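You operate a simulated robot arm through the tools that you are given. There is no shell and no other tool. Be economical: measure what you need, move in short steps, check, and stop when the job is done.

Carry out the task below with a simulated two-armed robot. There is one attempt and no reset: what you move stays moved.

Task
Add the wet blue pane to the purple-banded tray and dry both panes on it in dryer A27.
Fine: one whole cycle; tray and both panes stay in, drawer closed; the other panes stay.

The check looks at the end state, three seconds after you hand in, the way a careful person would. Anything else that was tipped, shoved, dropped, spilled or broken makes it a failure.

Robot
Two 7-joint arms with two-finger parallel grippers on one trunk, on a base that drives. Base frame: it is fixed to the floor where the robot stands at the start and does not move with it; the origin is under the middle of the robot, x ahead of it, y to its left, z up; the surface under the hand at the start is at about z = 0.82. Units: m, degrees, N and s.
The left shoulder is at the start at [0.07, 0.133, 1.201], the right one opposite. With the tool pointing down near the work surface each hand reaches from about 0.1 to 0.64 m from the robot's upright axis, wherever it stands, measured 20 degrees to its own side. Places, roughly: dryer [0.8, -0.1, 0.9]; dryer button [0.7, -0.2, 1]; dryer drawer [0.8, -0.1, 0.9]; inside of the dryer drawer [0.8, -0.1, 0.8]; pane [0.5, -1.25, 0.75]; tray [0.5, -0.6, 0.9]. Payload 1.57 kg a hand.
The tool frame of a hand sits at the grasp point between the pads (the TCP): z along the fingers, y along the line on which they close. The tips reach 0.03 m beyond it. The gripper opens to 0.08 m. The fingers are 0.017 m wide and 0.012 m thick; the gripper's body (0.04 by 0.082 m) begins 0.08 m behind the TCP.
Orientation is that of the tool frame in the base frame, as [roll, pitch, yaw] about the fixed x, y, z axes, in that order (R = Rz(yaw) Ry(pitch) Rx(roll)). With the fingers straight down and closing along the base's y, the tool's x points along the base's -x, its y along +y and its z along -z.

Tools
- The arms move only by the tool drive_tool. It takes "left_commands", "right_commands" or both (then of equal length, played together; a hand with none holds still); each is a list of rows, each a list of 7 numbers: the shift along the tool's x, y, z in m, then the turn, a rotation vector about the tool's x, y, z in rad, then the closure in counts, from 0 (fully open) to 255 (shut). In form: [[x, y, z, wx, wy, wz, jaw], ...]. A call has 1 to 20 rows; each row is the pose to reach, as a shift and turn from the pose commanded when the call began, along the tool's axes at that moment. Each row takes 0.2 s and may step no farther than 0.05 m and 8.6 degrees from the row before; otherwise, or with a gripper value out of range, the whole call is refused. A pose out of reach is approached as far as the arm can. The call stops where the force on the tool passes 90 N (or 10 N more than at its start, if that is more) or the arm is blocked; 0.2 s more then pass. The fingers move at their own pace (about 0.153 m/s each) and stop on an object; they squeeze with about 36 N. The grip force told is the motor's: it shows also when the fingers shut on nothing. Time passes only in rows, and 0.2 s behind the last, so rows that repeat a pose let the fingers close. The reply holds the time, the measured pose of the TCP, the force on the tool along the base axes, the opening and the grip force, in the units named above and with some noise, with the torque about the TCP (base axes, N m) and any sound that the robot's microphone picked up, and new pictures: "show" is both (left out), scene, wrist or none (wrist: the cameras of the hands that moved).
- Cameras (640 x 400 px; columns grow to the right, rows downward): "scene" is now at [0.1223, -0.055, 1.4309]; the picture's right is [-0.49, -0.87, 0.00], its down [-0.48, 0.27, -0.84] and it looks along [0.73, -0.41, -0.55] (base axes); focal length 214 px, centre (320, 200). "left" rides on the left gripper at [0.072, 0.007, -0.122] in its tool frame; the picture's right is [-0.09, 1.00, 0.00], its down [-0.84, -0.08, -0.54] and it looks along [-0.54, -0.05, 0.84] (tool axes); focal length 238 px, centre (320, 200). "right" rides on the right gripper at [0.072, -0.007, -0.122] in its tool frame; the picture's right is [0.09, 1.00, 0.00], its down [-0.84, 0.08, -0.54] and it looks along [-0.54, 0.05, 0.84] (tool axes); focal length 238 px, centre (320, 200). There is no depth. A picture from a camera that has moved, and an enlarged one, comes with that camera's place and axes in the base frame and with its lens. The place of the scene camera against the robot may be out by one fixed shift of up to 0.018 m in any direction.
- move_column(by): slides the trunk up (or, below 0, down) by that many m; the arms and the scene camera ride with it, the base frame stays. It gives what a move gives, with no picture.
- roll_base(legs): drives the robot by 1 to 6 legs, each [ahead, left, turn to the left] in m, m and degrees, along the robot's own axes; the way and the turn of a leg run together, so that a leg with both is an arc; at most 1.5 m and 180 degrees a leg. The arms and the cameras ride along, it lands a little off, and it stops where it bumps. It gives what a move gives, and a new picture of the scene camera.
- aim_head(pan, tilt): turns the head with the scene camera to pan (to the left, within 86 degrees either way) and tilt (down, from -29 to 69), counted from straight ahead of the robot. It gives what a move gives, and a new picture of the scene camera.
- close_up(camera, box): a new picture of the part [left, top, right, bottom] of that camera's present view, enlarged. The clock stands still meanwhile.
- hand_in(): hands the job in; it is judged then, once.

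Go step by step. Nothing tells you exact positions but the pictures and the camera data: compare them with the known pose of the tool, close in by small moves and look again before you grip or let go. The budget is 120 turns and 260 pictures, counting those below and the enlarged ones. Unless the task says otherwise, let go and move clear before handing in, and close with one line.

The tools are called after ">>>" as name(argument=value, ...) on one line, values as JSON. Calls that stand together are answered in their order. drive_tool: Moves the arms, as the interface text tells. Its arguments: {"type":"object","properties":{"left_commands":{"type":"array","items":{"type":"array","items":{"type":"number"}}},"right_commands":{"type":"array","items":{"type":"array","items":{"type":"number"}}},"show":{"type":"string","enum":["both","scene","wrist","none"]}},"required":[]} The other tools are called the same way: move_column (by) slides the trunk up or down; roll_base (legs) drives the base; aim_head (pan, tilt) turns the head that bears the scene camera; close_up (camera, box) takes an enlarged picture of a part of a camera's view; hand_in () hands the job in.

At the start:

```text
time_s: 0.0
left_tcp_pos: [0.3884, -0.0354, 1.337]
left_tool_rot: [-179.9, 0.0, 179.9]
left_wrist_force: [0.6, -0.3, 0.5]
left_ft_torque: [-0.02, 0.0, 0.04]
left_gripper_width: 0.0801
left_gripper_force: 0.1
right_tcp_pos: [0.3603, -0.401, 1.3117]
right_tool_rot: [-180.0, 0.1, -179.9]
right_wrist_force: [-0.7, 0.2, -0.4]
right_ft_torque: [-0.02, -0.01, 0.0]
right_gripper_width: 0.0801
right_gripper_force: 0.1
trunk travel left (down, up): [-0.775, 0.165]
robot x, y, heading: [-0.0007, -0.0031, 0.1]
head pan, tilt: [-29.0, 33.3]
```

scene: 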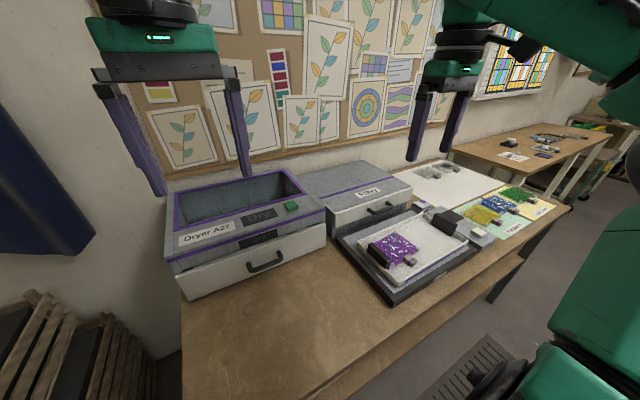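
right: 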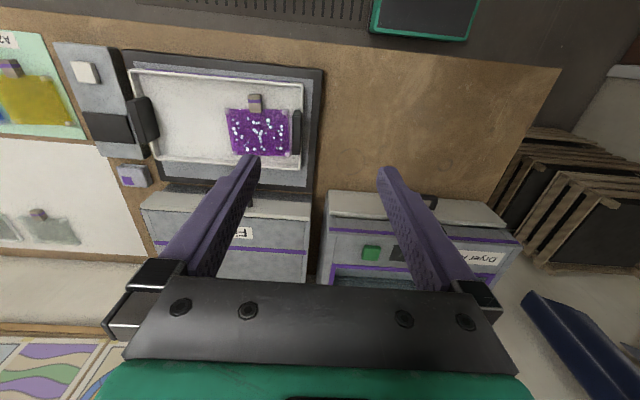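
left: 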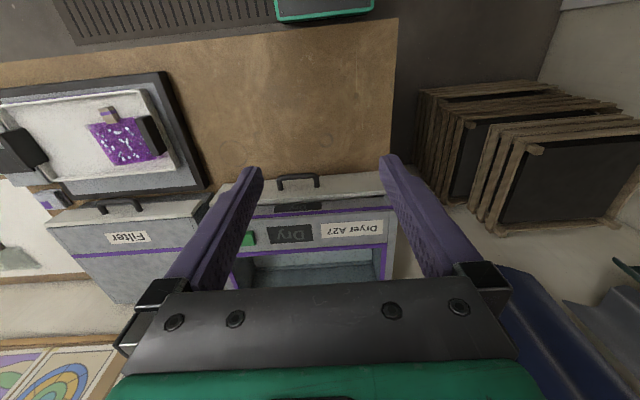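

I see dryer A27 on the left, a tray (with one purple pane) on a stand, and panes on coloured mats on the right. I'll look at the details first.

>>> close_up(camera="scene", box=[330, 150, 570, 300])

>>> close_up(camera="scene", box=[160, 150, 420, 310])

>>> close_up(camera="right", box=[0, 20, 340, 260])

>>> aim_head(pan=-70, tilt=35)

```text
2.67 times, centred on (450, 225) of scene
camera zoom: at [0.1223, -0.055, 1.4309], right [-0.49, -0.87, 0.0], down [-0.48, 0.27, -0.84], along [0.73, -0.41, -0.55], focal length 572 px, centre (-27, 133)
```

zoom: 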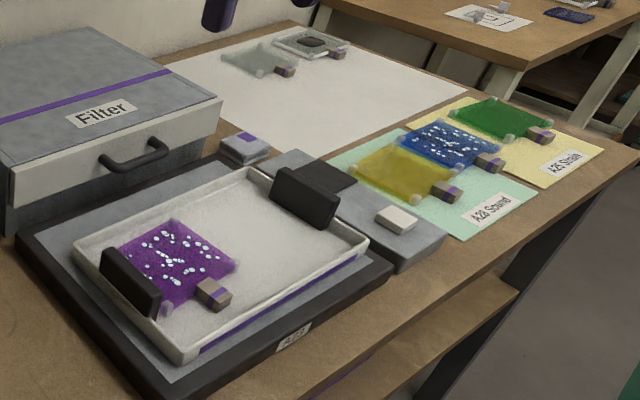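

```text
2.46 times, centred on (290, 230) of scene
camera zoom: at [0.1223, -0.055, 1.4309], right [-0.49, -0.87, 0.0], down [-0.48, 0.27, -0.84], along [0.73, -0.41, -0.55], focal length 528 px, centre (394, 126)
```

zoom: 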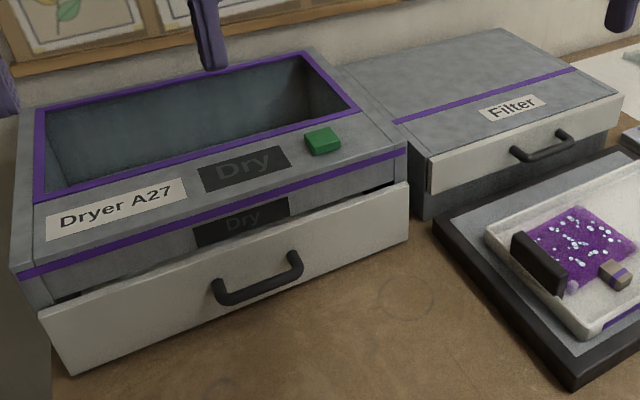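

```text
1.67 times, centred on (170, 140) of right
camera zoom: at [0.2898, -0.4091, 1.4341], right [-0.09, 1.0, 0.0], down [0.84, 0.08, 0.54], along [0.54, 0.05, -0.84], focal length 397 px, centre (570, 300)
```

zoom: 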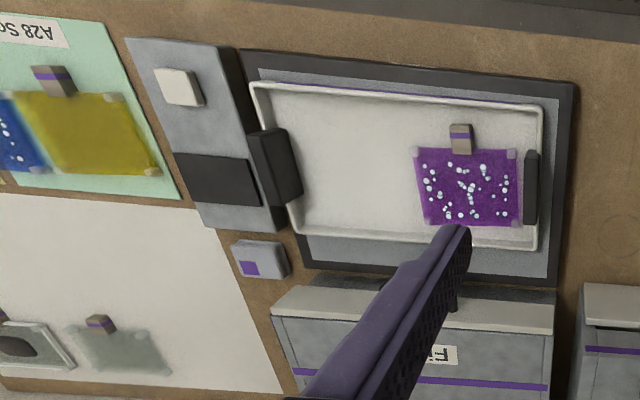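

```text
time_s: 1.1
left_tcp_pos: [0.3881, -0.0346, 1.337]
left_tool_rot: [-179.9, 0.1, -179.9]
left_wrist_force: [-0.1, -0.3, -0.4]
left_ft_torque: [-0.04, 0.01, 0.0]
left_gripper_width: 0.0801
left_gripper_force: 0.2
right_tcp_pos: [0.3606, -0.4023, 1.3117]
right_tool_rot: [-180.0, 0.0, 180.0]
right_wrist_force: [-0.5, -0.2, -0.6]
right_ft_torque: [-0.03, -0.03, 0.01]
right_gripper_width: 0.0799
right_gripper_force: 0.2
trunk travel left (down, up): [-0.775, 0.165]
robot x, y, heading: [-0.0026, 0.0044, 0.2]
head pan, tilt: [-70.0, 35.0]
camera scene: at [0.0747, -0.0945, 1.4282], right [-0.94, -0.34, 0.0], down [-0.2, 0.54, -0.82], along [0.28, -0.77, -0.57], focal length 214 px, centre (320, 200)
```

scene: 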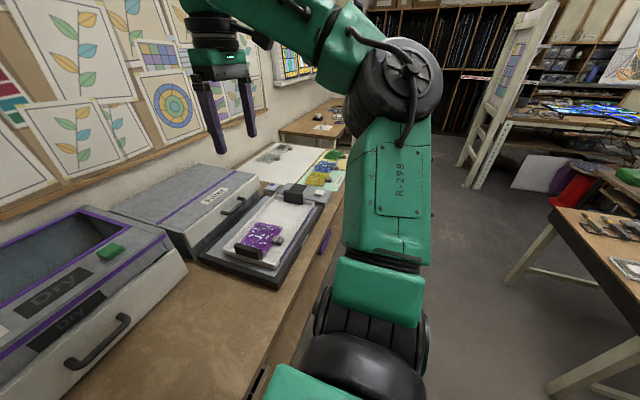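

The wet blue pane appears to be at about (0.46,-1.3), lying on the mats. I'll drive sideways to the right to look at it closely.

>>> roll_base(legs=[[0, -0.95, 0]])

>>> aim_head(pan=-30, tilt=45)

```text
time_s: 6.0
left_tcp_pos: [0.3902, -0.9692, 1.3366]
left_tool_rot: [-179.9, 0.2, -179.7]
left_wrist_force: [-0.6, 0.1, 0.4]
left_ft_torque: [-0.01, -0.01, 0.02]
left_gripper_width: 0.0802
left_gripper_force: 0.0
right_tcp_pos: [0.3655, -1.3355, 1.312]
right_tool_rot: [-180.0, 0.0, -179.6]
right_wrist_force: [0.1, 0.8, -0.5]
right_ft_torque: [0.01, 0.01, -0.05]
right_gripper_width: 0.08
right_gripper_force: 0.0
trunk travel left (down, up): [-0.775, 0.165]
robot x, y, heading: [0.0049, -0.9379, 0.7]
head pan, tilt: [-70.0, 35.0]
camera scene: at [0.0775, -1.0302, 1.4282], right [-0.94, -0.35, 0.0], down [-0.2, 0.54, -0.82], along [0.28, -0.77, -0.57], focal length 214 px, centre (320, 200)
```

scene: 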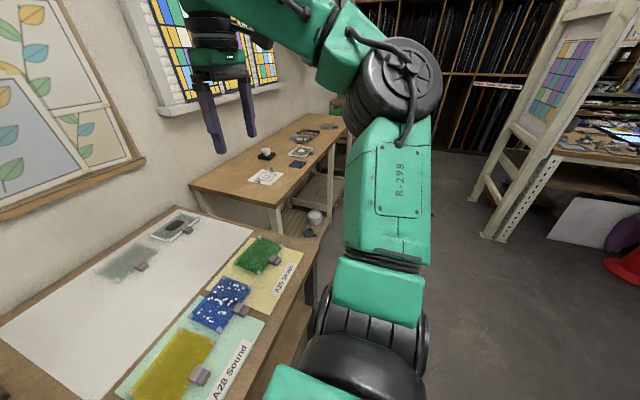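

```text
time_s: 7.0
left_tcp_pos: [0.3901, -0.9692, 1.3366]
left_tool_rot: [-179.9, 0.1, -179.7]
left_wrist_force: [-0.7, -0.4, 0.2]
left_ft_torque: [0.02, 0.01, -0.01]
left_gripper_width: 0.0798
left_gripper_force: 0.0
right_tcp_pos: [0.3651, -1.3369, 1.3122]
right_tool_rot: [180.0, 0.0, -179.7]
right_wrist_force: [0.0, -0.7, -0.3]
right_ft_torque: [0.01, 0.03, 0.04]
right_gripper_width: 0.0804
right_gripper_force: 0.1
trunk travel left (down, up): [-0.775, 0.165]
robot x, y, heading: [0.0034, -0.9342, 0.3]
head pan, tilt: [-30.0, 45.0]
camera scene: at [0.1175, -0.9888, 1.4134], right [-0.5, -0.87, 0.0], down [-0.61, 0.35, -0.71], along [0.61, -0.35, -0.71], focal length 214 px, centre (320, 200)
```

scene: 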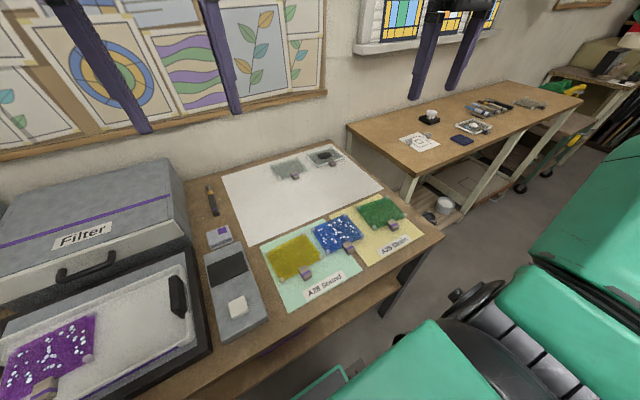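

>>> close_up(camera="scene", box=[180, 130, 450, 350])

>>> close_up(camera="right", box=[0, 0, 640, 400])

>>> close_up(camera="scene", box=[0, 160, 210, 400])

```text
1.82 times, centred on (315, 240) of scene
camera zoom: at [0.1175, -0.9888, 1.4134], right [-0.5, -0.87, 0.0], down [-0.61, 0.35, -0.71], along [0.61, -0.35, -0.71], focal length 390 px, centre (329, 127)
```

zoom: 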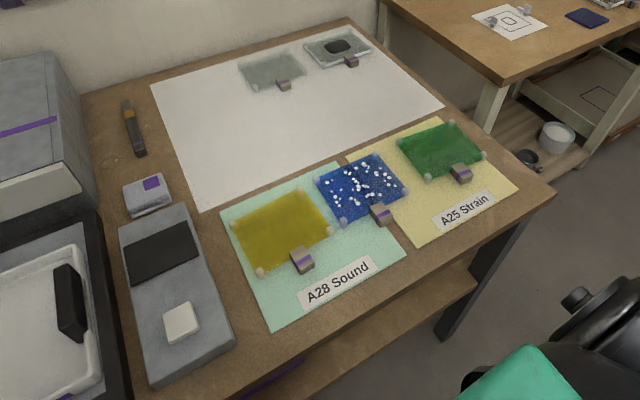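

```text
1.00 times, centred on (320, 200) of right (not enlarged: the box is as wide or as high as the picture)
camera zoom: at [0.2944, -1.3445, 1.4341], right [-0.1, 1.0, 0.0], down [0.84, 0.08, 0.54], along [0.54, 0.05, -0.84], focal length 238 px, centre (320, 200)
```

zoom: 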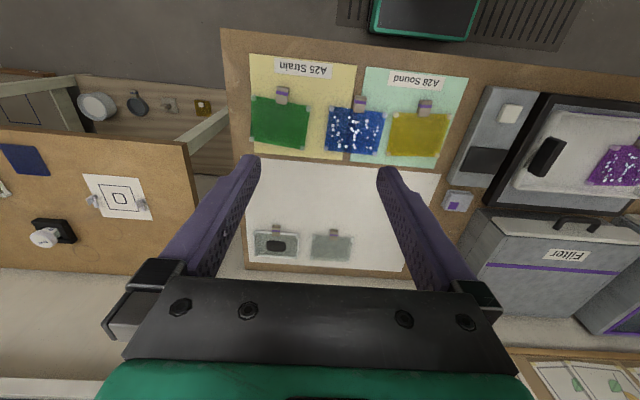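

```text
1.67 times, centred on (105, 280) of scene
camera zoom: at [0.1175, -0.9888, 1.4134], right [-0.5, -0.87, 0.0], down [-0.61, 0.35, -0.71], along [0.61, -0.35, -0.71], focal length 358 px, centre (678, 67)
```

zoom: 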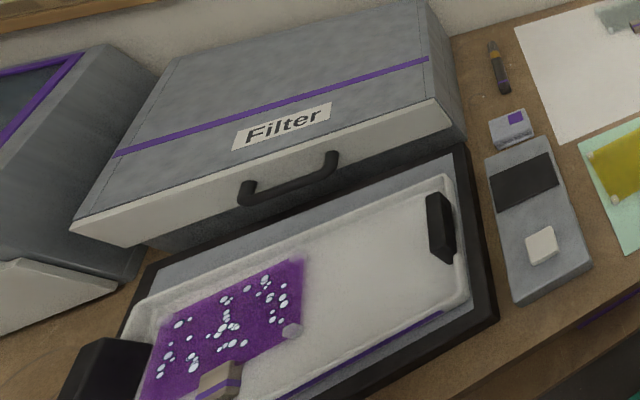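

The blue droplet-covered pane has a clip at its near edge, at roughly (0.40,-1.24, 0.8). I'll lower the right hand above it and look again.

>>> drive_tool(right_commands=[[-0.005, 0.012, 0.04, 0, 0, 0, 0], [-0.01, 0.025, 0.08, 0, 0, 0, 0], [-0.014, 0.037, 0.12, 0, 0, 0, 0], [-0.018, 0.05, 0.16, 0, 0, 0, 0], [-0.022, 0.062, 0.2, 0, 0, 0, 0], [-0.026, 0.075, 0.24, 0, 0, 0, 0], [-0.03, 0.088, 0.28, 0, 0, 0, 0], [-0.035, 0.1, 0.32, 0, 0, 0, 0], [-0.035, 0.1, 0.32, 0, 0, 0, 0]], show="wrist")

```text
time_s: 9.1
left_tcp_pos: [0.3904, -0.9704, 1.3362]
left_tool_rot: [-179.8, 0.1, -179.7]
left_wrist_force: [-0.3, -1.1, -0.1]
left_ft_torque: [-0.01, -0.01, -0.02]
left_gripper_width: 0.0802
left_gripper_force: 0.0
right_tcp_pos: [0.3985, -1.2361, 0.9906]
right_tool_rot: [-180.0, -0.1, -179.7]
right_wrist_force: [0.0, -0.8, 0.0]
right_ft_torque: [0.0, 0.01, 0.01]
right_gripper_width: 0.0803
right_gripper_force: 0.0
trunk travel left (down, up): [-0.775, 0.165]
robot x, y, heading: [0.0034, -0.9353, 0.5]
head pan, tilt: [-30.0, 45.0]
camera right: at [0.3285, -1.2446, 1.113], right [-0.1, 1.0, 0.0], down [0.84, 0.08, 0.54], along [0.54, 0.05, -0.84], focal length 238 px, centre (320, 200)
```

right: 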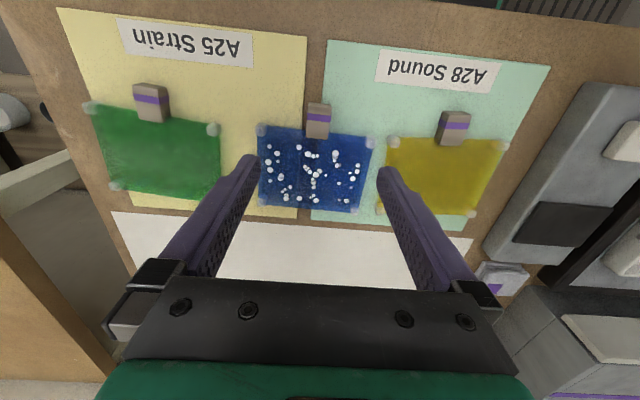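

>>> close_up(camera="right", box=[240, 70, 400, 220])

>>> drive_tool(right_commands=[[0, 0, 0.04, 0, 0, 0, 0], [0, 0, 0.08, 0, 0, 0, 0], [0, 0, 0.08, 0, 0, 0, 0]], show="wrist")

```text
2.67 times, centred on (320, 145) of right
camera zoom: at [0.3285, -1.2446, 1.113], right [-0.1, 1.0, 0.0], down [0.84, 0.08, 0.54], along [0.54, 0.05, -0.84], focal length 636 px, centre (320, 347)
```

zoom: 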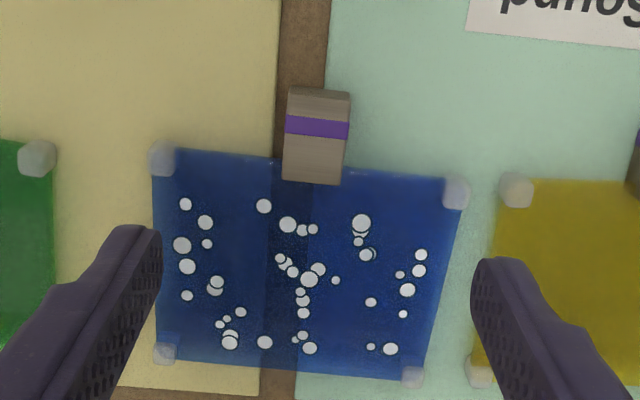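

```text
time_s: 9.8
left_tcp_pos: [0.3891, -0.9702, 1.3368]
left_tool_rot: [-180.0, 0.1, -179.7]
left_wrist_force: [0.4, 0.3, -0.6]
left_ft_torque: [0.0, 0.01, 0.01]
left_gripper_width: 0.0802
left_gripper_force: 0.1
right_tcp_pos: [0.3997, -1.2351, 0.9103]
right_tool_rot: [180.0, 0.1, -179.7]
right_wrist_force: [-0.2, -0.5, 0.2]
right_ft_torque: [-0.04, -0.04, -0.01]
right_gripper_width: 0.0799
right_gripper_force: 0.0
trunk travel left (down, up): [-0.775, 0.165]
robot x, y, heading: [0.0012, -0.9343, 0.4]
head pan, tilt: [-30.0, 45.0]
camera right: at [0.3282, -1.2436, 1.0343], right [-0.1, 1.0, 0.0], down [0.84, 0.08, 0.54], along [0.54, 0.05, -0.84], focal length 238 px, centre (320, 200)
```

right: 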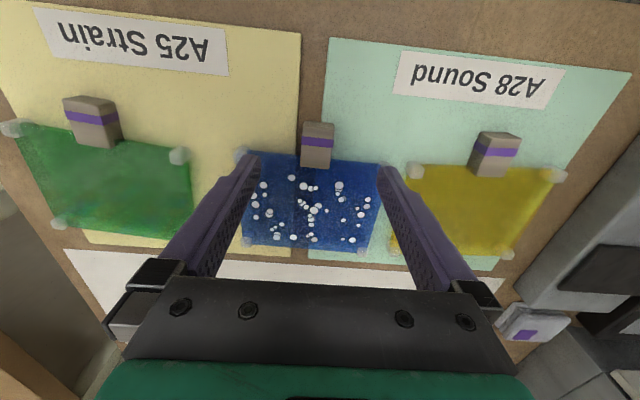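

Triangulating puts the clip top at about (0.393,-1.239,0.86), about 25 mm wide. I'll approach with the jaw half open and check before gripping.

>>> drive_tool(right_commands=[[0.012, -0.0045, 0.0, 0, 0, 0, 90], [0.012, -0.0045, 0.02, 0, 0, 0, 90], [0.012, -0.0045, 0.02, 0, 0, 0, 90]], show="none")

>>> close_up(camera="right", box=[200, 70, 440, 240])

>>> close_up(camera="scene", box=[220, 130, 450, 300])

```text
time_s: 10.7
left_tcp_pos: [0.3906, -0.97, 1.3366]
left_tool_rot: [-180.0, -0.1, -179.7]
left_wrist_force: [0.5, 0.2, -0.4]
left_ft_torque: [0.01, 0.01, 0.0]
left_gripper_width: 0.0799
left_gripper_force: 0.2
right_tcp_pos: [0.388, -1.2394, 0.8925]
right_tool_rot: [179.9, 0.0, -179.7]
right_wrist_force: [-0.1, 0.0, 0.1]
right_ft_torque: [0.01, 0.0, -0.02]
right_gripper_width: 0.052
right_gripper_force: 0.1
trunk travel left (down, up): [-0.775, 0.165]
robot x, y, heading: [0.0009, -0.9364, 0.3]
head pan, tilt: [-30.0, 45.0]
```

```text
2.35 times, centred on (320, 155) of right
camera zoom: at [0.317, -1.2481, 1.0142], right [-0.1, 1.0, 0.0], down [0.84, 0.08, 0.54], along [0.54, 0.05, -0.84], focal length 561 px, centre (320, 306)
```

zoom: 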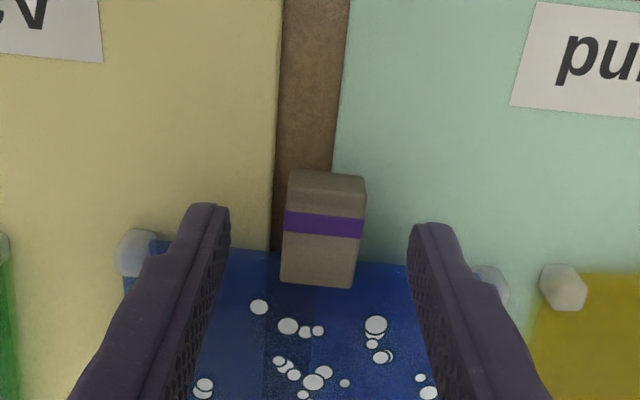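

```text
2.35 times, centred on (335, 215) of scene
camera zoom: at [0.118, -0.9886, 1.4133], right [-0.5, -0.87, 0.0], down [-0.61, 0.35, -0.71], along [0.61, -0.35, -0.71], focal length 505 px, centre (285, 165)
```

zoom: 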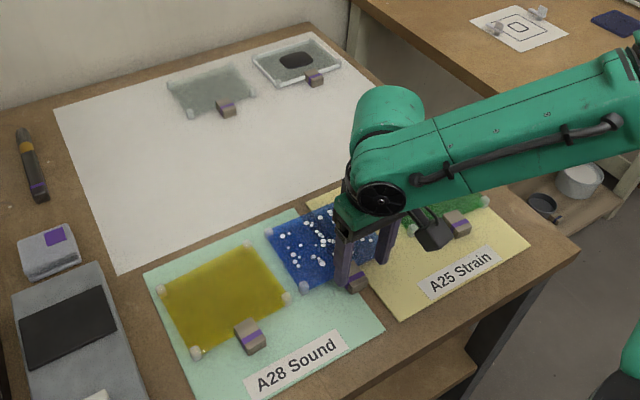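

>>> drive_tool(right_commands=[[0, 0, 0.015, 0, 0, 0, 90], [0, 0, 0.028, 0, 0, 0, 90], [0, 0, 0.028, 0, 0, 0, 90]], show="none")

>>> close_up(camera="right", box=[200, 70, 440, 240])

```text
time_s: 11.4
left_tcp_pos: [0.3903, -0.9707, 1.3372]
left_tool_rot: [-179.9, 0.0, -179.7]
left_wrist_force: [0.8, -0.2, -1.3]
left_ft_torque: [0.01, -0.01, 0.04]
left_gripper_width: 0.0799
left_gripper_force: 0.0
right_tcp_pos: [0.388, -1.2398, 0.8632]
right_tool_rot: [179.9, 0.0, -179.7]
right_wrist_force: [0.3, 0.0, -1.5]
right_ft_torque: [0.02, -0.02, 0.0]
right_gripper_width: 0.0515
right_gripper_force: 0.0
trunk travel left (down, up): [-0.775, 0.165]
robot x, y, heading: [0.0025, -0.9347, 0.3]
head pan, tilt: [-30.0, 45.0]
```

```text
2.35 times, centred on (320, 155) of right
camera zoom: at [0.3166, -1.2483, 0.9862], right [-0.1, 1.0, 0.0], down [0.84, 0.08, 0.54], along [0.54, 0.05, -0.84], focal length 561 px, centre (320, 306)
```

zoom: 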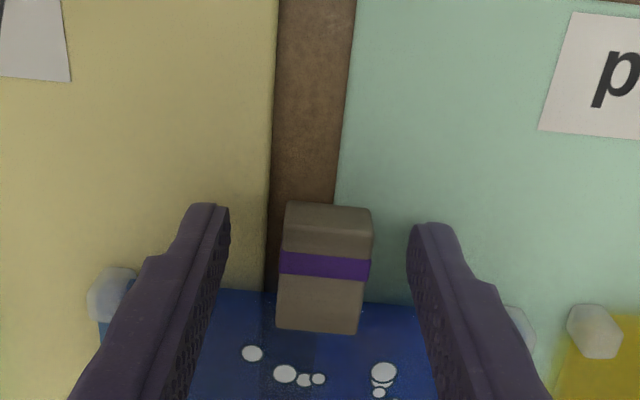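

>>> drive_tool(right_commands=[[0, 0, 0, 0, 0, 0, 255], [0, 0, 0, 0, 0, 0, 255], [0, 0, 0, 0, 0, 0, 255], [0, 0, -0.01, 0, 0, 0, 255], [0, 0, -0.03, 0, 0, 0, 255], [0, 0, -0.03, 0, 0, 0, 255]], show="both")

```text
time_s: 12.8
left_tcp_pos: [0.3909, -0.9704, 1.3368]
left_tool_rot: [-180.0, -0.1, -179.7]
left_wrist_force: [0.4, -0.1, -0.6]
left_ft_torque: [0.01, -0.01, 0.01]
left_gripper_width: 0.0799
left_gripper_force: 0.0
right_tcp_pos: [0.3876, -1.2404, 0.8942]
right_tool_rot: [179.9, 0.0, -179.7]
right_wrist_force: [-0.6, -0.2, 0.1]
right_ft_torque: [0.03, 0.01, 0.0]
right_gripper_width: 0.0
right_gripper_force: 21.0
trunk travel left (down, up): [-0.775, 0.165]
robot x, y, heading: [0.0044, -0.938, 0.2]
head pan, tilt: [-30.0, 45.0]
camera scene: at [0.118, -0.989, 1.4133], right [-0.5, -0.87, 0.0], down [-0.61, 0.35, -0.71], along [0.61, -0.35, -0.71], focal length 214 px, centre (320, 200)
camera right: at [0.317, -1.2486, 1.0164], right [-0.1, 1.0, 0.0], down [0.84, 0.08, 0.54], along [0.54, 0.05, -0.84], focal length 238 px, centre (320, 200)
```

scene: 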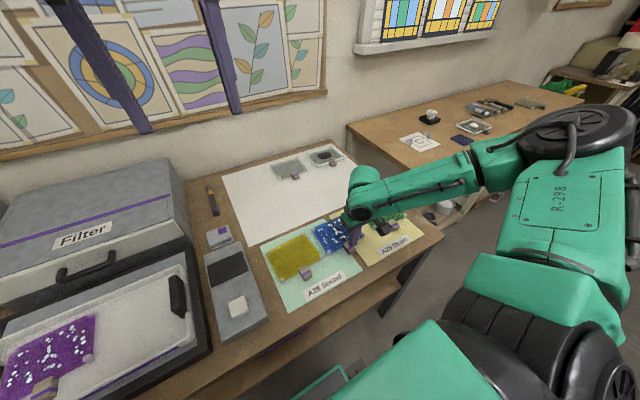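
right: 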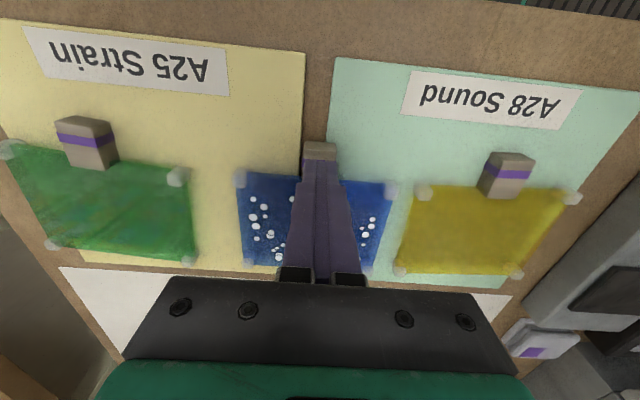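

The jaw closed on nothing, so the clip lies lower than I estimated. I'll reopen, shift slightly ahead, and lower a little more before looking again.

>>> drive_tool(right_commands=[[-0.01, 0, 0, 0, 0, 0, 90], [-0.01, 0, 0, 0, 0, 0, 90], [-0.01, 0, 0.03, 0, 0, 0, 90], [-0.01, 0, 0.04, 0, 0, 0, 90], [-0.01, 0, 0.04, 0, 0, 0, 90]], show="none")

>>> close_up(camera="right", box=[200, 70, 440, 240])

>>> close_up(camera="scene", box=[300, 190, 420, 280])

```text
time_s: 14.1
left_tcp_pos: [0.3897, -0.9693, 1.3377]
left_tool_rot: [-179.8, 0.1, -179.7]
left_wrist_force: [0.2, -0.6, 0.1]
left_ft_torque: [0.02, 0.02, 0.01]
left_gripper_width: 0.0799
left_gripper_force: 0.0
right_tcp_pos: [0.397, -1.24, 0.8535]
right_tool_rot: [-179.9, 0.1, -179.6]
right_wrist_force: [-0.4, -0.1, 4.1]
right_ft_torque: [0.12, 0.04, 0.02]
right_gripper_width: 0.0515
right_gripper_force: 0.2
trunk travel left (down, up): [-0.775, 0.165]
robot x, y, heading: [0.0035, -0.9386, 0.1]
head pan, tilt: [-30.0, 45.0]
```

```text
2.35 times, centred on (320, 155) of right
camera zoom: at [0.3259, -1.2486, 0.9766], right [-0.1, 1.0, 0.0], down [0.84, 0.08, 0.54], along [0.54, 0.05, -0.84], focal length 561 px, centre (320, 306)
```

zoom: 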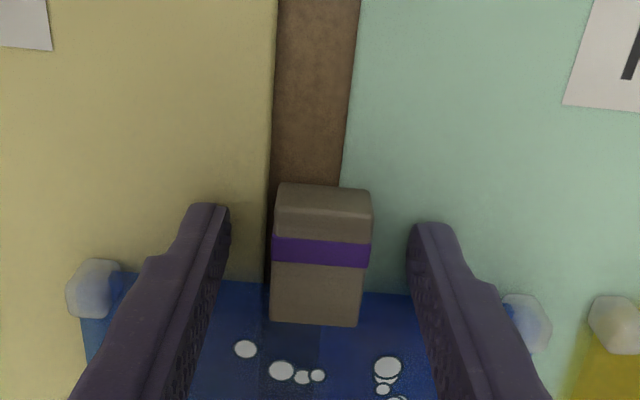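

```text
4.44 times, centred on (360, 235) of scene
camera zoom: at [0.1168, -0.9886, 1.4135], right [-0.5, -0.87, 0.0], down [-0.61, 0.35, -0.71], along [0.61, -0.35, -0.71], focal length 953 px, centre (142, 44)
```

zoom: 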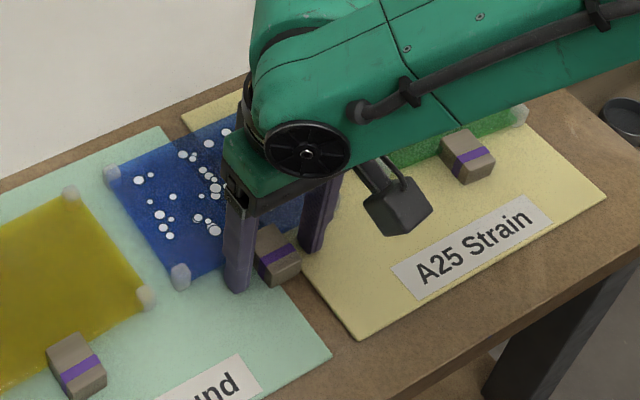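

>>> drive_tool(right_commands=[[0, 0, -0.002, 0, 0, 0, 90], [0, 0, -0.002, 0, 0, 0, 130], [0, 0, -0.002, 0, 0, 0, 180], [0, 0, -0.002, 0, 0, 0, 180]], show="none")

>>> close_up(camera="right", box=[200, 70, 440, 240])

>>> close_up(camera="scene", box=[300, 190, 420, 280])

```text
time_s: 15.1
left_tcp_pos: [0.3913, -0.9709, 1.3374]
left_tool_rot: [-179.9, 0.0, -179.7]
left_wrist_force: [-0.7, -0.6, -0.9]
left_ft_torque: [-0.05, 0.02, 0.01]
left_gripper_width: 0.0797
left_gripper_force: 0.0
right_tcp_pos: [0.3967, -1.2395, 0.8566]
right_tool_rot: [-179.9, 0.0, -179.7]
right_wrist_force: [-0.6, 0.0, -0.1]
right_ft_torque: [0.02, -0.01, 0.03]
right_gripper_width: 0.0253
right_gripper_force: 36.0
trunk travel left (down, up): [-0.775, 0.165]
robot x, y, heading: [-0.0003, -0.9355, 0.6]
head pan, tilt: [-30.0, 45.0]
```

```text
2.35 times, centred on (320, 155) of right
camera zoom: at [0.3262, -1.2488, 0.9783], right [-0.1, 1.0, 0.0], down [0.84, 0.08, 0.54], along [0.54, 0.05, -0.84], focal length 561 px, centre (320, 306)
```

zoom: 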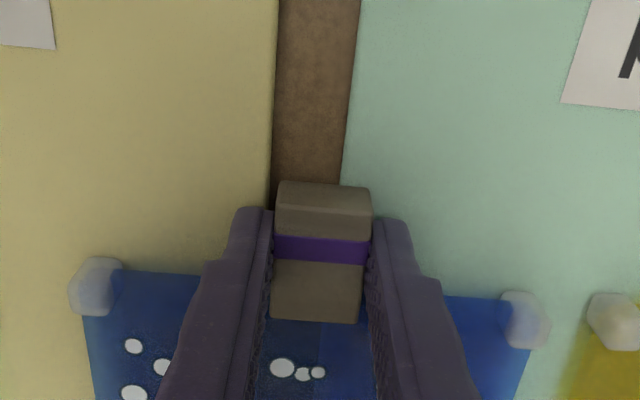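

```text
4.44 times, centred on (360, 235) of scene
camera zoom: at [0.1175, -0.9889, 1.4134], right [-0.5, -0.87, 0.0], down [-0.61, 0.35, -0.71], along [0.61, -0.35, -0.71], focal length 953 px, centre (142, 44)
```

zoom: 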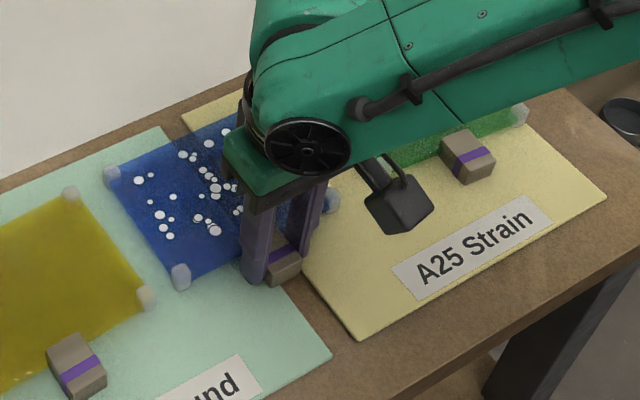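

The clip is now gripped (25 mm, 36 N). I'll lift gently and check.

>>> drive_tool(right_commands=[[0, 0, 0, 0, 0, 0, 255], [0, 0, -0.005, 0, 0, 0, 255], [0, 0, -0.015, 0, 0, 0, 255], [0, 0, -0.03, 0, 0, 0, 255], [0, 0, -0.03, 0, 0, 0, 255]], show="both")

```text
time_s: 16.2
left_tcp_pos: [0.3906, -0.9697, 1.3368]
left_tool_rot: [-179.8, -0.1, -179.7]
left_wrist_force: [-1.0, 0.2, 0.2]
left_ft_torque: [-0.01, -0.01, 0.0]
left_gripper_width: 0.0798
left_gripper_force: 0.0
right_tcp_pos: [0.399, -1.2407, 0.8866]
right_tool_rot: [180.0, 0.0, -179.7]
right_wrist_force: [-0.7, -0.8, -1.0]
right_ft_torque: [0.01, 0.07, -0.01]
right_gripper_width: 0.0254
right_gripper_force: 36.7
trunk travel left (down, up): [-0.775, 0.165]
robot x, y, heading: [0.0034, -0.9382, 0.5]
head pan, tilt: [-30.0, 45.0]
camera scene: at [0.118, -0.9891, 1.4133], right [-0.5, -0.87, 0.0], down [-0.61, 0.35, -0.71], along [0.61, -0.35, -0.71], focal length 214 px, centre (320, 200)
camera right: at [0.3271, -1.249, 1.0083], right [-0.1, 1.0, 0.0], down [0.84, 0.08, 0.54], along [0.54, 0.05, -0.84], focal length 238 px, centre (320, 200)
```

scene: 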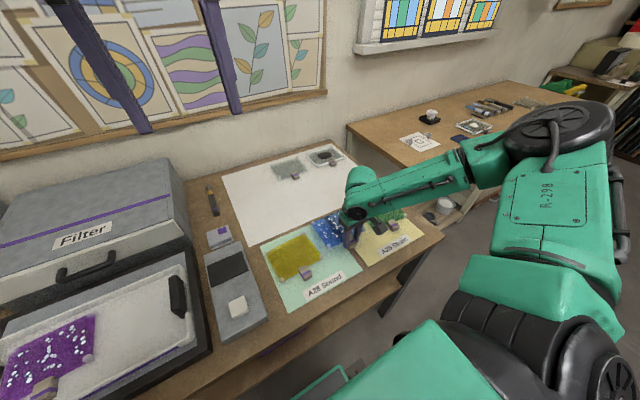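
right: 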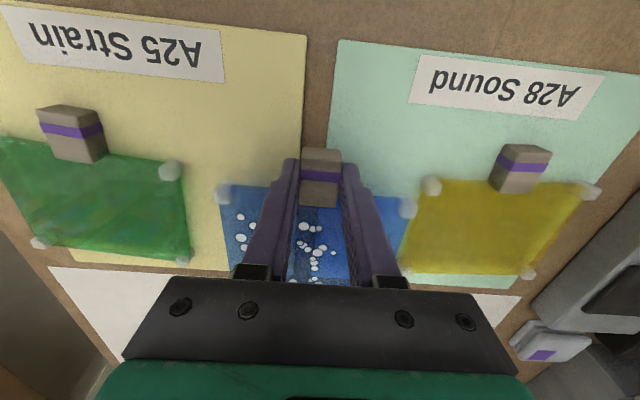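

The pane lifted with the hand. I'll raise it well clear and drive left so the right hand is near the tray.

>>> drive_tool(right_commands=[[0, 0, -0.04, 0, 0, 0, 255], [0, 0, -0.08, 0, 0, 0, 255], [0, 0, -0.12, 0, 0, 0, 255], [0, 0, -0.16, 0, 0, 0, 255], [0, 0, -0.2, 0, 0, 0, 255], [0, 0, -0.2, 0, 0, 0, 255]], show="wrist")

>>> roll_base(legs=[[0, 0.5, 0]])

>>> close_up(camera="right", box=[0, 0, 640, 400])

```text
time_s: 17.6
left_tcp_pos: [0.3914, -0.9712, 1.337]
left_tool_rot: [-179.8, 0.0, -179.6]
left_wrist_force: [0.5, 0.2, -1.0]
left_ft_torque: [-0.04, 0.01, -0.01]
left_gripper_width: 0.0801
left_gripper_force: 0.0
right_tcp_pos: [0.3977, -1.2413, 1.086]
right_tool_rot: [180.0, 0.0, -179.6]
right_wrist_force: [0.3, -0.5, -1.7]
right_ft_torque: [0.0, 0.06, -0.01]
right_gripper_width: 0.0252
right_gripper_force: 36.2
trunk travel left (down, up): [-0.775, 0.165]
robot x, y, heading: [0.0019, -0.9392, 0.1]
head pan, tilt: [-30.0, 45.0]
camera right: at [0.3271, -1.2493, 1.2084], right [-0.1, 1.0, 0.0], down [0.84, 0.08, 0.54], along [0.54, 0.05, -0.84], focal length 238 px, centre (320, 200)
```

right: 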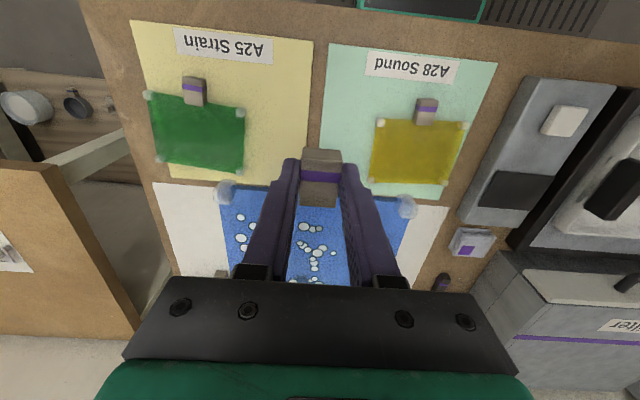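

```text
time_s: 20.6
left_tcp_pos: [0.3893, -0.472, 1.3352]
left_tool_rot: [180.0, 0.0, -179.7]
left_wrist_force: [0.1, 0.0, -0.1]
left_ft_torque: [0.03, 0.01, -0.01]
left_gripper_width: 0.08
left_gripper_force: 0.1
right_tcp_pos: [0.3952, -0.7406, 1.0858]
right_tool_rot: [179.8, 0.0, -179.6]
right_wrist_force: [-0.4, -0.1, -1.2]
right_ft_torque: [0.01, 0.07, -0.01]
right_gripper_width: 0.0253
right_gripper_force: 35.8
trunk travel left (down, up): [-0.775, 0.165]
robot x, y, heading: [0.0025, -0.4326, 0.1]
head pan, tilt: [-30.0, 45.0]
camera scene: at [0.1151, -0.49, 1.4133], right [-0.49, -0.87, 0.0], down [-0.61, 0.35, -0.71], along [0.61, -0.35, -0.71], focal length 214 px, centre (320, 200)
```

scene: 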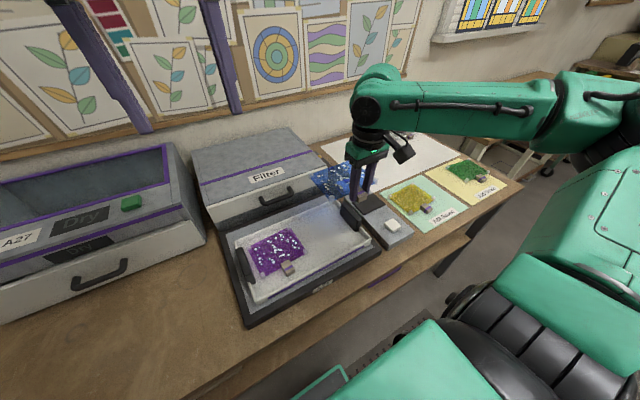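

```text
1.00 times, centred on (320, 200) of right (not enlarged: the box is as wide or as high as the picture)
camera zoom: at [0.3244, -0.7497, 1.2077], right [-0.1, 1.0, 0.0], down [0.84, 0.08, 0.54], along [0.54, 0.05, -0.84], focal length 238 px, centre (320, 200)
```

zoom: 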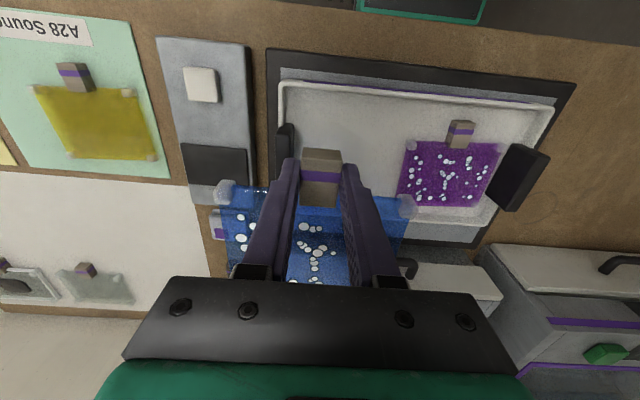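

Pane hangs level. Tray spans about x 0.36–0.55, y −0.79…−0.44; its free right half is centred near y≈−0.69. I'll move above there and look.

>>> drive_tool(right_commands=[[-0.005, 0.022, 0.02, 0, 0, 0, 255], [-0.01, 0.044, 0.05, 0, 0, 0, 255], [-0.01, 0.044, 0.09, 0, 0, 0, 255], [-0.01, 0.044, 0.12, 0, 0, 0, 255], [-0.01, 0.044, 0.12, 0, 0, 0, 255]], show="both")

>>> close_up(camera="scene", box=[200, 140, 420, 330])

```text
time_s: 21.8
left_tcp_pos: [0.3875, -0.4697, 1.3372]
left_tool_rot: [-179.9, 0.1, -179.6]
left_wrist_force: [0.4, -0.3, 0.1]
left_ft_torque: [0.02, 0.01, 0.01]
left_gripper_width: 0.08
left_gripper_force: 0.0
right_tcp_pos: [0.4052, -0.6963, 0.9656]
right_tool_rot: [180.0, -0.1, -179.4]
right_wrist_force: [-0.1, 0.0, -0.9]
right_ft_torque: [0.02, 0.1, 0.03]
right_gripper_width: 0.0254
right_gripper_force: 36.1
trunk travel left (down, up): [-0.775, 0.165]
robot x, y, heading: [0.0008, -0.4384, 0.3]
head pan, tilt: [-30.0, 45.0]
camera scene: at [0.115, -0.488, 1.4133], right [-0.49, -0.87, 0.0], down [-0.61, 0.35, -0.71], along [0.61, -0.35, -0.71], focal length 214 px, centre (320, 200)
camera right: at [0.3338, -0.7042, 1.0886], right [-0.1, 1.0, 0.0], down [0.84, 0.08, 0.54], along [0.54, 0.05, -0.84], focal length 238 px, centre (320, 200)
```

scene: 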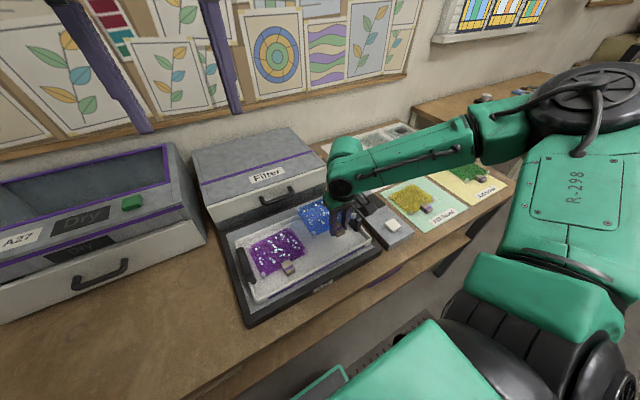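
right: 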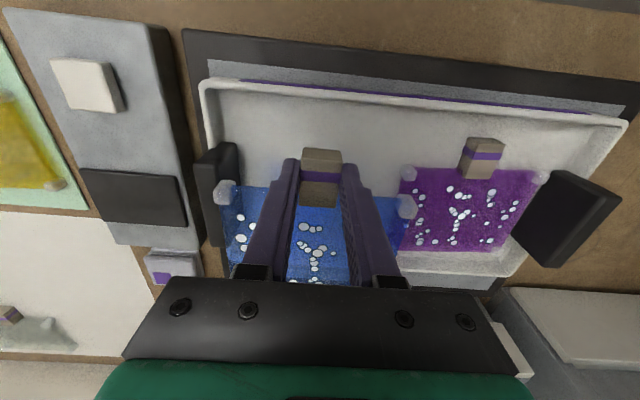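

```text
2.11 times, centred on (310, 235) of scene
camera zoom: at [0.115, -0.488, 1.4133], right [-0.49, -0.87, 0.0], down [-0.61, 0.35, -0.71], along [0.61, -0.35, -0.71], focal length 452 px, centre (341, 126)
```

zoom: 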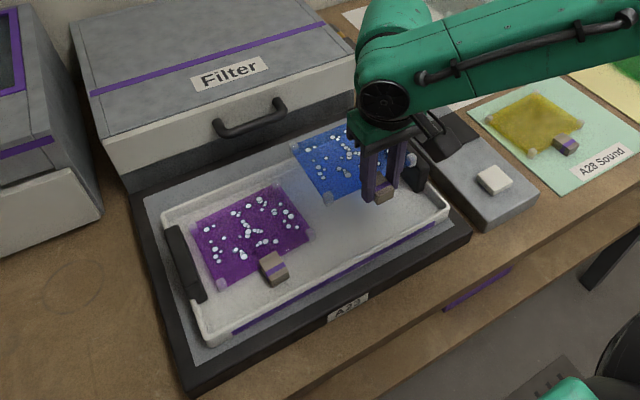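

The blue pane's right edge is close to the right handle, so I'll shift 13 mm left and come down to just above the tray floor.

>>> drive_tool(right_commands=[[0, 0.013, 0, 0, 0, 0, 255], [0, 0.013, 0.03, 0, 0, 0, 255], [0, 0.013, 0.053, 0, 0, 0, 255], [0, 0.013, 0.053, 0, 0, 0, 255]], show="both")

>>> close_up(camera="scene", box=[240, 170, 420, 310])

```text
time_s: 22.8
left_tcp_pos: [0.3872, -0.469, 1.3375]
left_tool_rot: [-179.9, 0.0, -179.6]
left_wrist_force: [0.6, 0.1, 0.6]
left_ft_torque: [0.01, -0.01, -0.02]
left_gripper_width: 0.0802
left_gripper_force: 0.0
right_tcp_pos: [0.4056, -0.6836, 0.9122]
right_tool_rot: [180.0, 0.0, -179.7]
right_wrist_force: [-1.2, -2.0, 2.9]
right_ft_torque: [0.16, 0.03, 0.05]
right_gripper_width: 0.0251
right_gripper_force: 36.4
trunk travel left (down, up): [-0.775, 0.165]
robot x, y, heading: [-0.0003, -0.433, 0.2]
head pan, tilt: [-30.0, 45.0]
camera scene: at [0.1142, -0.4884, 1.4135], right [-0.49, -0.87, 0.0], down [-0.61, 0.35, -0.71], along [0.61, -0.35, -0.71], focal length 214 px, centre (320, 200)
camera right: at [0.3334, -0.6914, 1.0356], right [-0.1, 1.0, 0.0], down [0.84, 0.08, 0.54], along [0.54, 0.05, -0.84], focal length 238 px, centre (320, 200)
```

scene: 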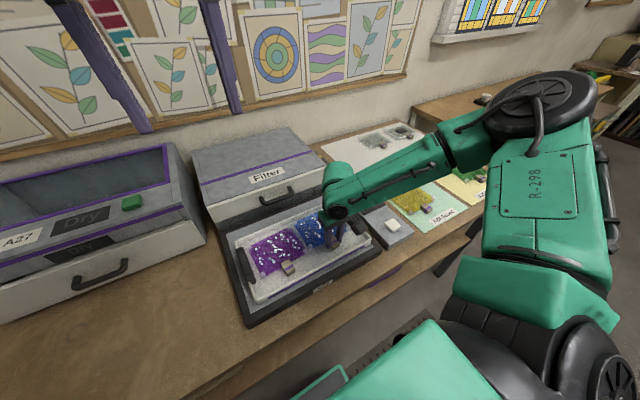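
right: 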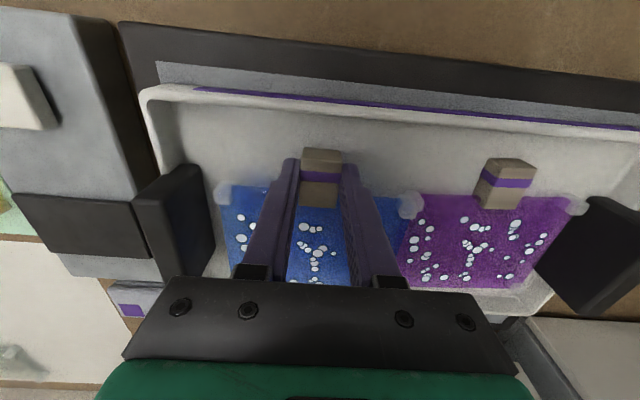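

```text
2.86 times, centred on (330, 240) of scene
camera zoom: at [0.1142, -0.4884, 1.4135], right [-0.49, -0.87, 0.0], down [-0.61, 0.35, -0.71], along [0.61, -0.35, -0.71], focal length 613 px, centre (291, 86)
```

zoom: 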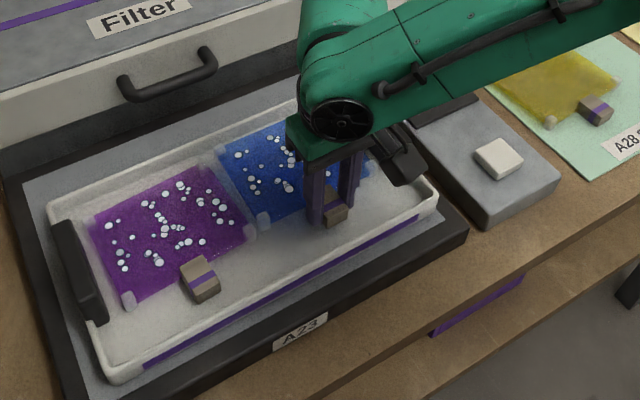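

There's a light contact on the left side, likely with the purple pane's corner. I'll rise and examine clearances.

>>> drive_tool(right_commands=[[0, 0, -0.015, 0, 0, 0, 255], [0, 0, -0.015, 0, 0, 0, 255]], show="none")

>>> close_up(camera="right", box=[130, 80, 450, 280])

>>> close_up(camera="scene", box=[270, 190, 370, 260])

```text
time_s: 23.4
left_tcp_pos: [0.3877, -0.4696, 1.3376]
left_tool_rot: [-179.8, 0.1, -179.7]
left_wrist_force: [-0.1, 0.3, -0.3]
left_ft_torque: [-0.01, -0.02, -0.01]
left_gripper_width: 0.0801
left_gripper_force: 0.1
right_tcp_pos: [0.4052, -0.6831, 0.9282]
right_tool_rot: [-180.0, -0.1, -179.7]
right_wrist_force: [0.9, -0.3, -0.9]
right_ft_torque: [0.02, 0.1, -0.03]
right_gripper_width: 0.0252
right_gripper_force: 36.1
trunk travel left (down, up): [-0.775, 0.165]
robot x, y, heading: [-0.0007, -0.439, 0.3]
head pan, tilt: [-30.0, 45.0]
```

```text
2.00 times, centred on (290, 180) of right
camera zoom: at [0.3341, -0.6913, 1.0505], right [-0.1, 1.0, 0.0], down [0.84, 0.08, 0.54], along [0.54, 0.05, -0.84], focal length 477 px, centre (380, 240)
```

zoom: 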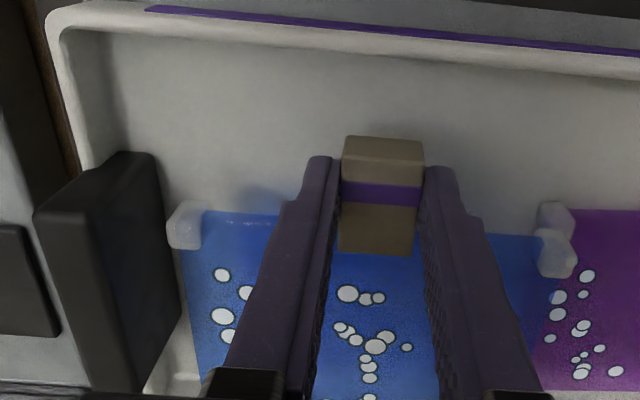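

```text
5.71 times, centred on (320, 225) of scene
camera zoom: at [0.1148, -0.4884, 1.4133], right [-0.49, -0.87, 0.0], down [-0.61, 0.35, -0.71], along [0.61, -0.35, -0.71], focal length 1226 px, centre (320, 57)
```

zoom: 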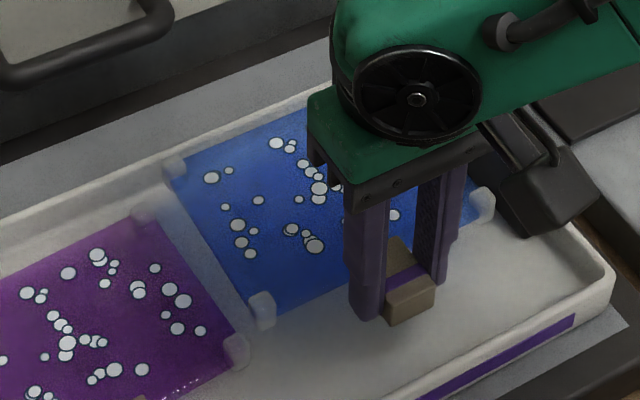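

Right handle's inner face is at y≈−0.776 and purple's right edge ≈−0.612, so blue (0.15 wide) should be centred at y≈−0.695. I'll shift there and come down in small steps.

>>> drive_tool(right_commands=[[0, -0.0115, 0, 0, 0, 0, 255], [0, -0.0115, 0.01, 0, 0, 0, 255], [0, -0.0115, 0.01, 0, 0, 0, 255]], show="none")

>>> close_up(camera="right", box=[130, 80, 450, 280])

>>> close_up(camera="scene", box=[270, 190, 370, 260])

```text
time_s: 24.2
left_tcp_pos: [0.3886, -0.4697, 1.3384]
left_tool_rot: [-179.9, 0.1, -179.6]
left_wrist_force: [0.0, -0.3, 0.5]
left_ft_torque: [-0.04, 0.01, 0.01]
left_gripper_width: 0.08
left_gripper_force: 0.1
right_tcp_pos: [0.4054, -0.6933, 0.9176]
right_tool_rot: [179.9, 0.0, -179.6]
right_wrist_force: [-0.4, -0.6, -2.5]
right_ft_torque: [-0.04, 0.1, 0.02]
right_gripper_width: 0.0252
right_gripper_force: 35.8
trunk travel left (down, up): [-0.775, 0.165]
robot x, y, heading: [0.0034, -0.4367, 0.2]
head pan, tilt: [-30.0, 45.0]
```

```text
2.00 times, centred on (290, 180) of right
camera zoom: at [0.3346, -0.7031, 1.04], right [-0.1, 1.0, 0.0], down [0.84, 0.08, 0.54], along [0.54, 0.05, -0.84], focal length 477 px, centre (380, 240)
```

zoom: 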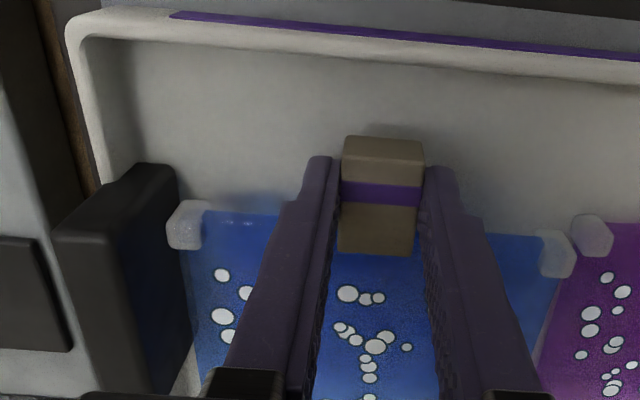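

```text
5.71 times, centred on (320, 225) of scene
camera zoom: at [0.1153, -0.4881, 1.4133], right [-0.49, -0.87, 0.0], down [-0.61, 0.35, -0.71], along [0.61, -0.35, -0.71], focal length 1226 px, centre (320, 57)
```

zoom: 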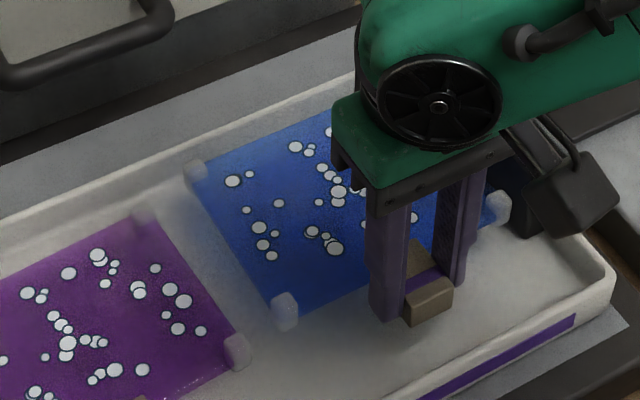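

>>> drive_tool(right_commands=[[0, 0.002, 0.008, 0, 0, 0, 255], [0, 0.002, 0.014, 0, 0, 0, 255], [0, 0.002, 0.014, 0, 0, 0, 255]], show="none")

>>> close_up(camera="right", box=[130, 80, 450, 280])

>>> close_up(camera="scene", box=[270, 190, 370, 260])

```text
time_s: 25.0
left_tcp_pos: [0.3875, -0.4708, 1.3374]
left_tool_rot: [-179.9, 0.1, -179.7]
left_wrist_force: [1.2, 1.5, 0.3]
left_ft_torque: [0.0, -0.02, 0.05]
left_gripper_width: 0.0798
left_gripper_force: 0.1
right_tcp_pos: [0.4051, -0.6935, 0.9038]
right_tool_rot: [179.9, 0.0, -179.7]
right_wrist_force: [0.8, -0.3, -0.5]
right_ft_torque: [0.02, 0.03, -0.04]
right_gripper_width: 0.0254
right_gripper_force: 36.1
trunk travel left (down, up): [-0.775, 0.165]
robot x, y, heading: [-0.0014, -0.4372, 0.3]
head pan, tilt: [-30.0, 45.0]
```

```text
2.00 times, centred on (290, 180) of right
camera zoom: at [0.3341, -0.7012, 1.0258], right [-0.1, 1.0, 0.0], down [0.84, 0.08, 0.54], along [0.54, 0.05, -0.84], focal length 477 px, centre (380, 240)
```

zoom: 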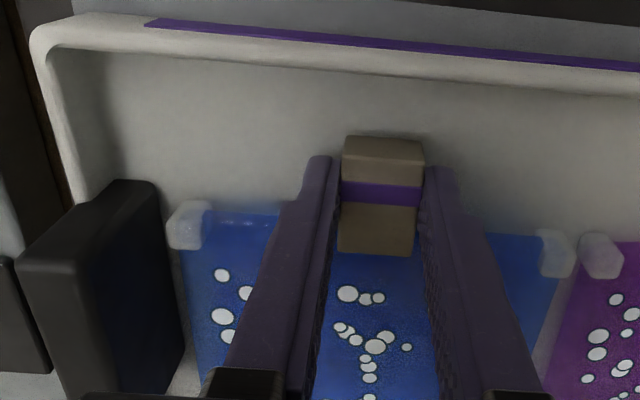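

```text
5.71 times, centred on (320, 225) of scene
camera zoom: at [0.1148, -0.4885, 1.4134], right [-0.49, -0.87, 0.0], down [-0.61, 0.35, -0.71], along [0.61, -0.35, -0.71], focal length 1226 px, centre (320, 57)
```

zoom: 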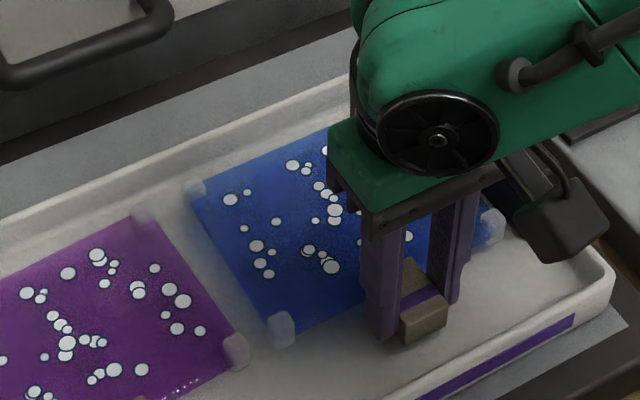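

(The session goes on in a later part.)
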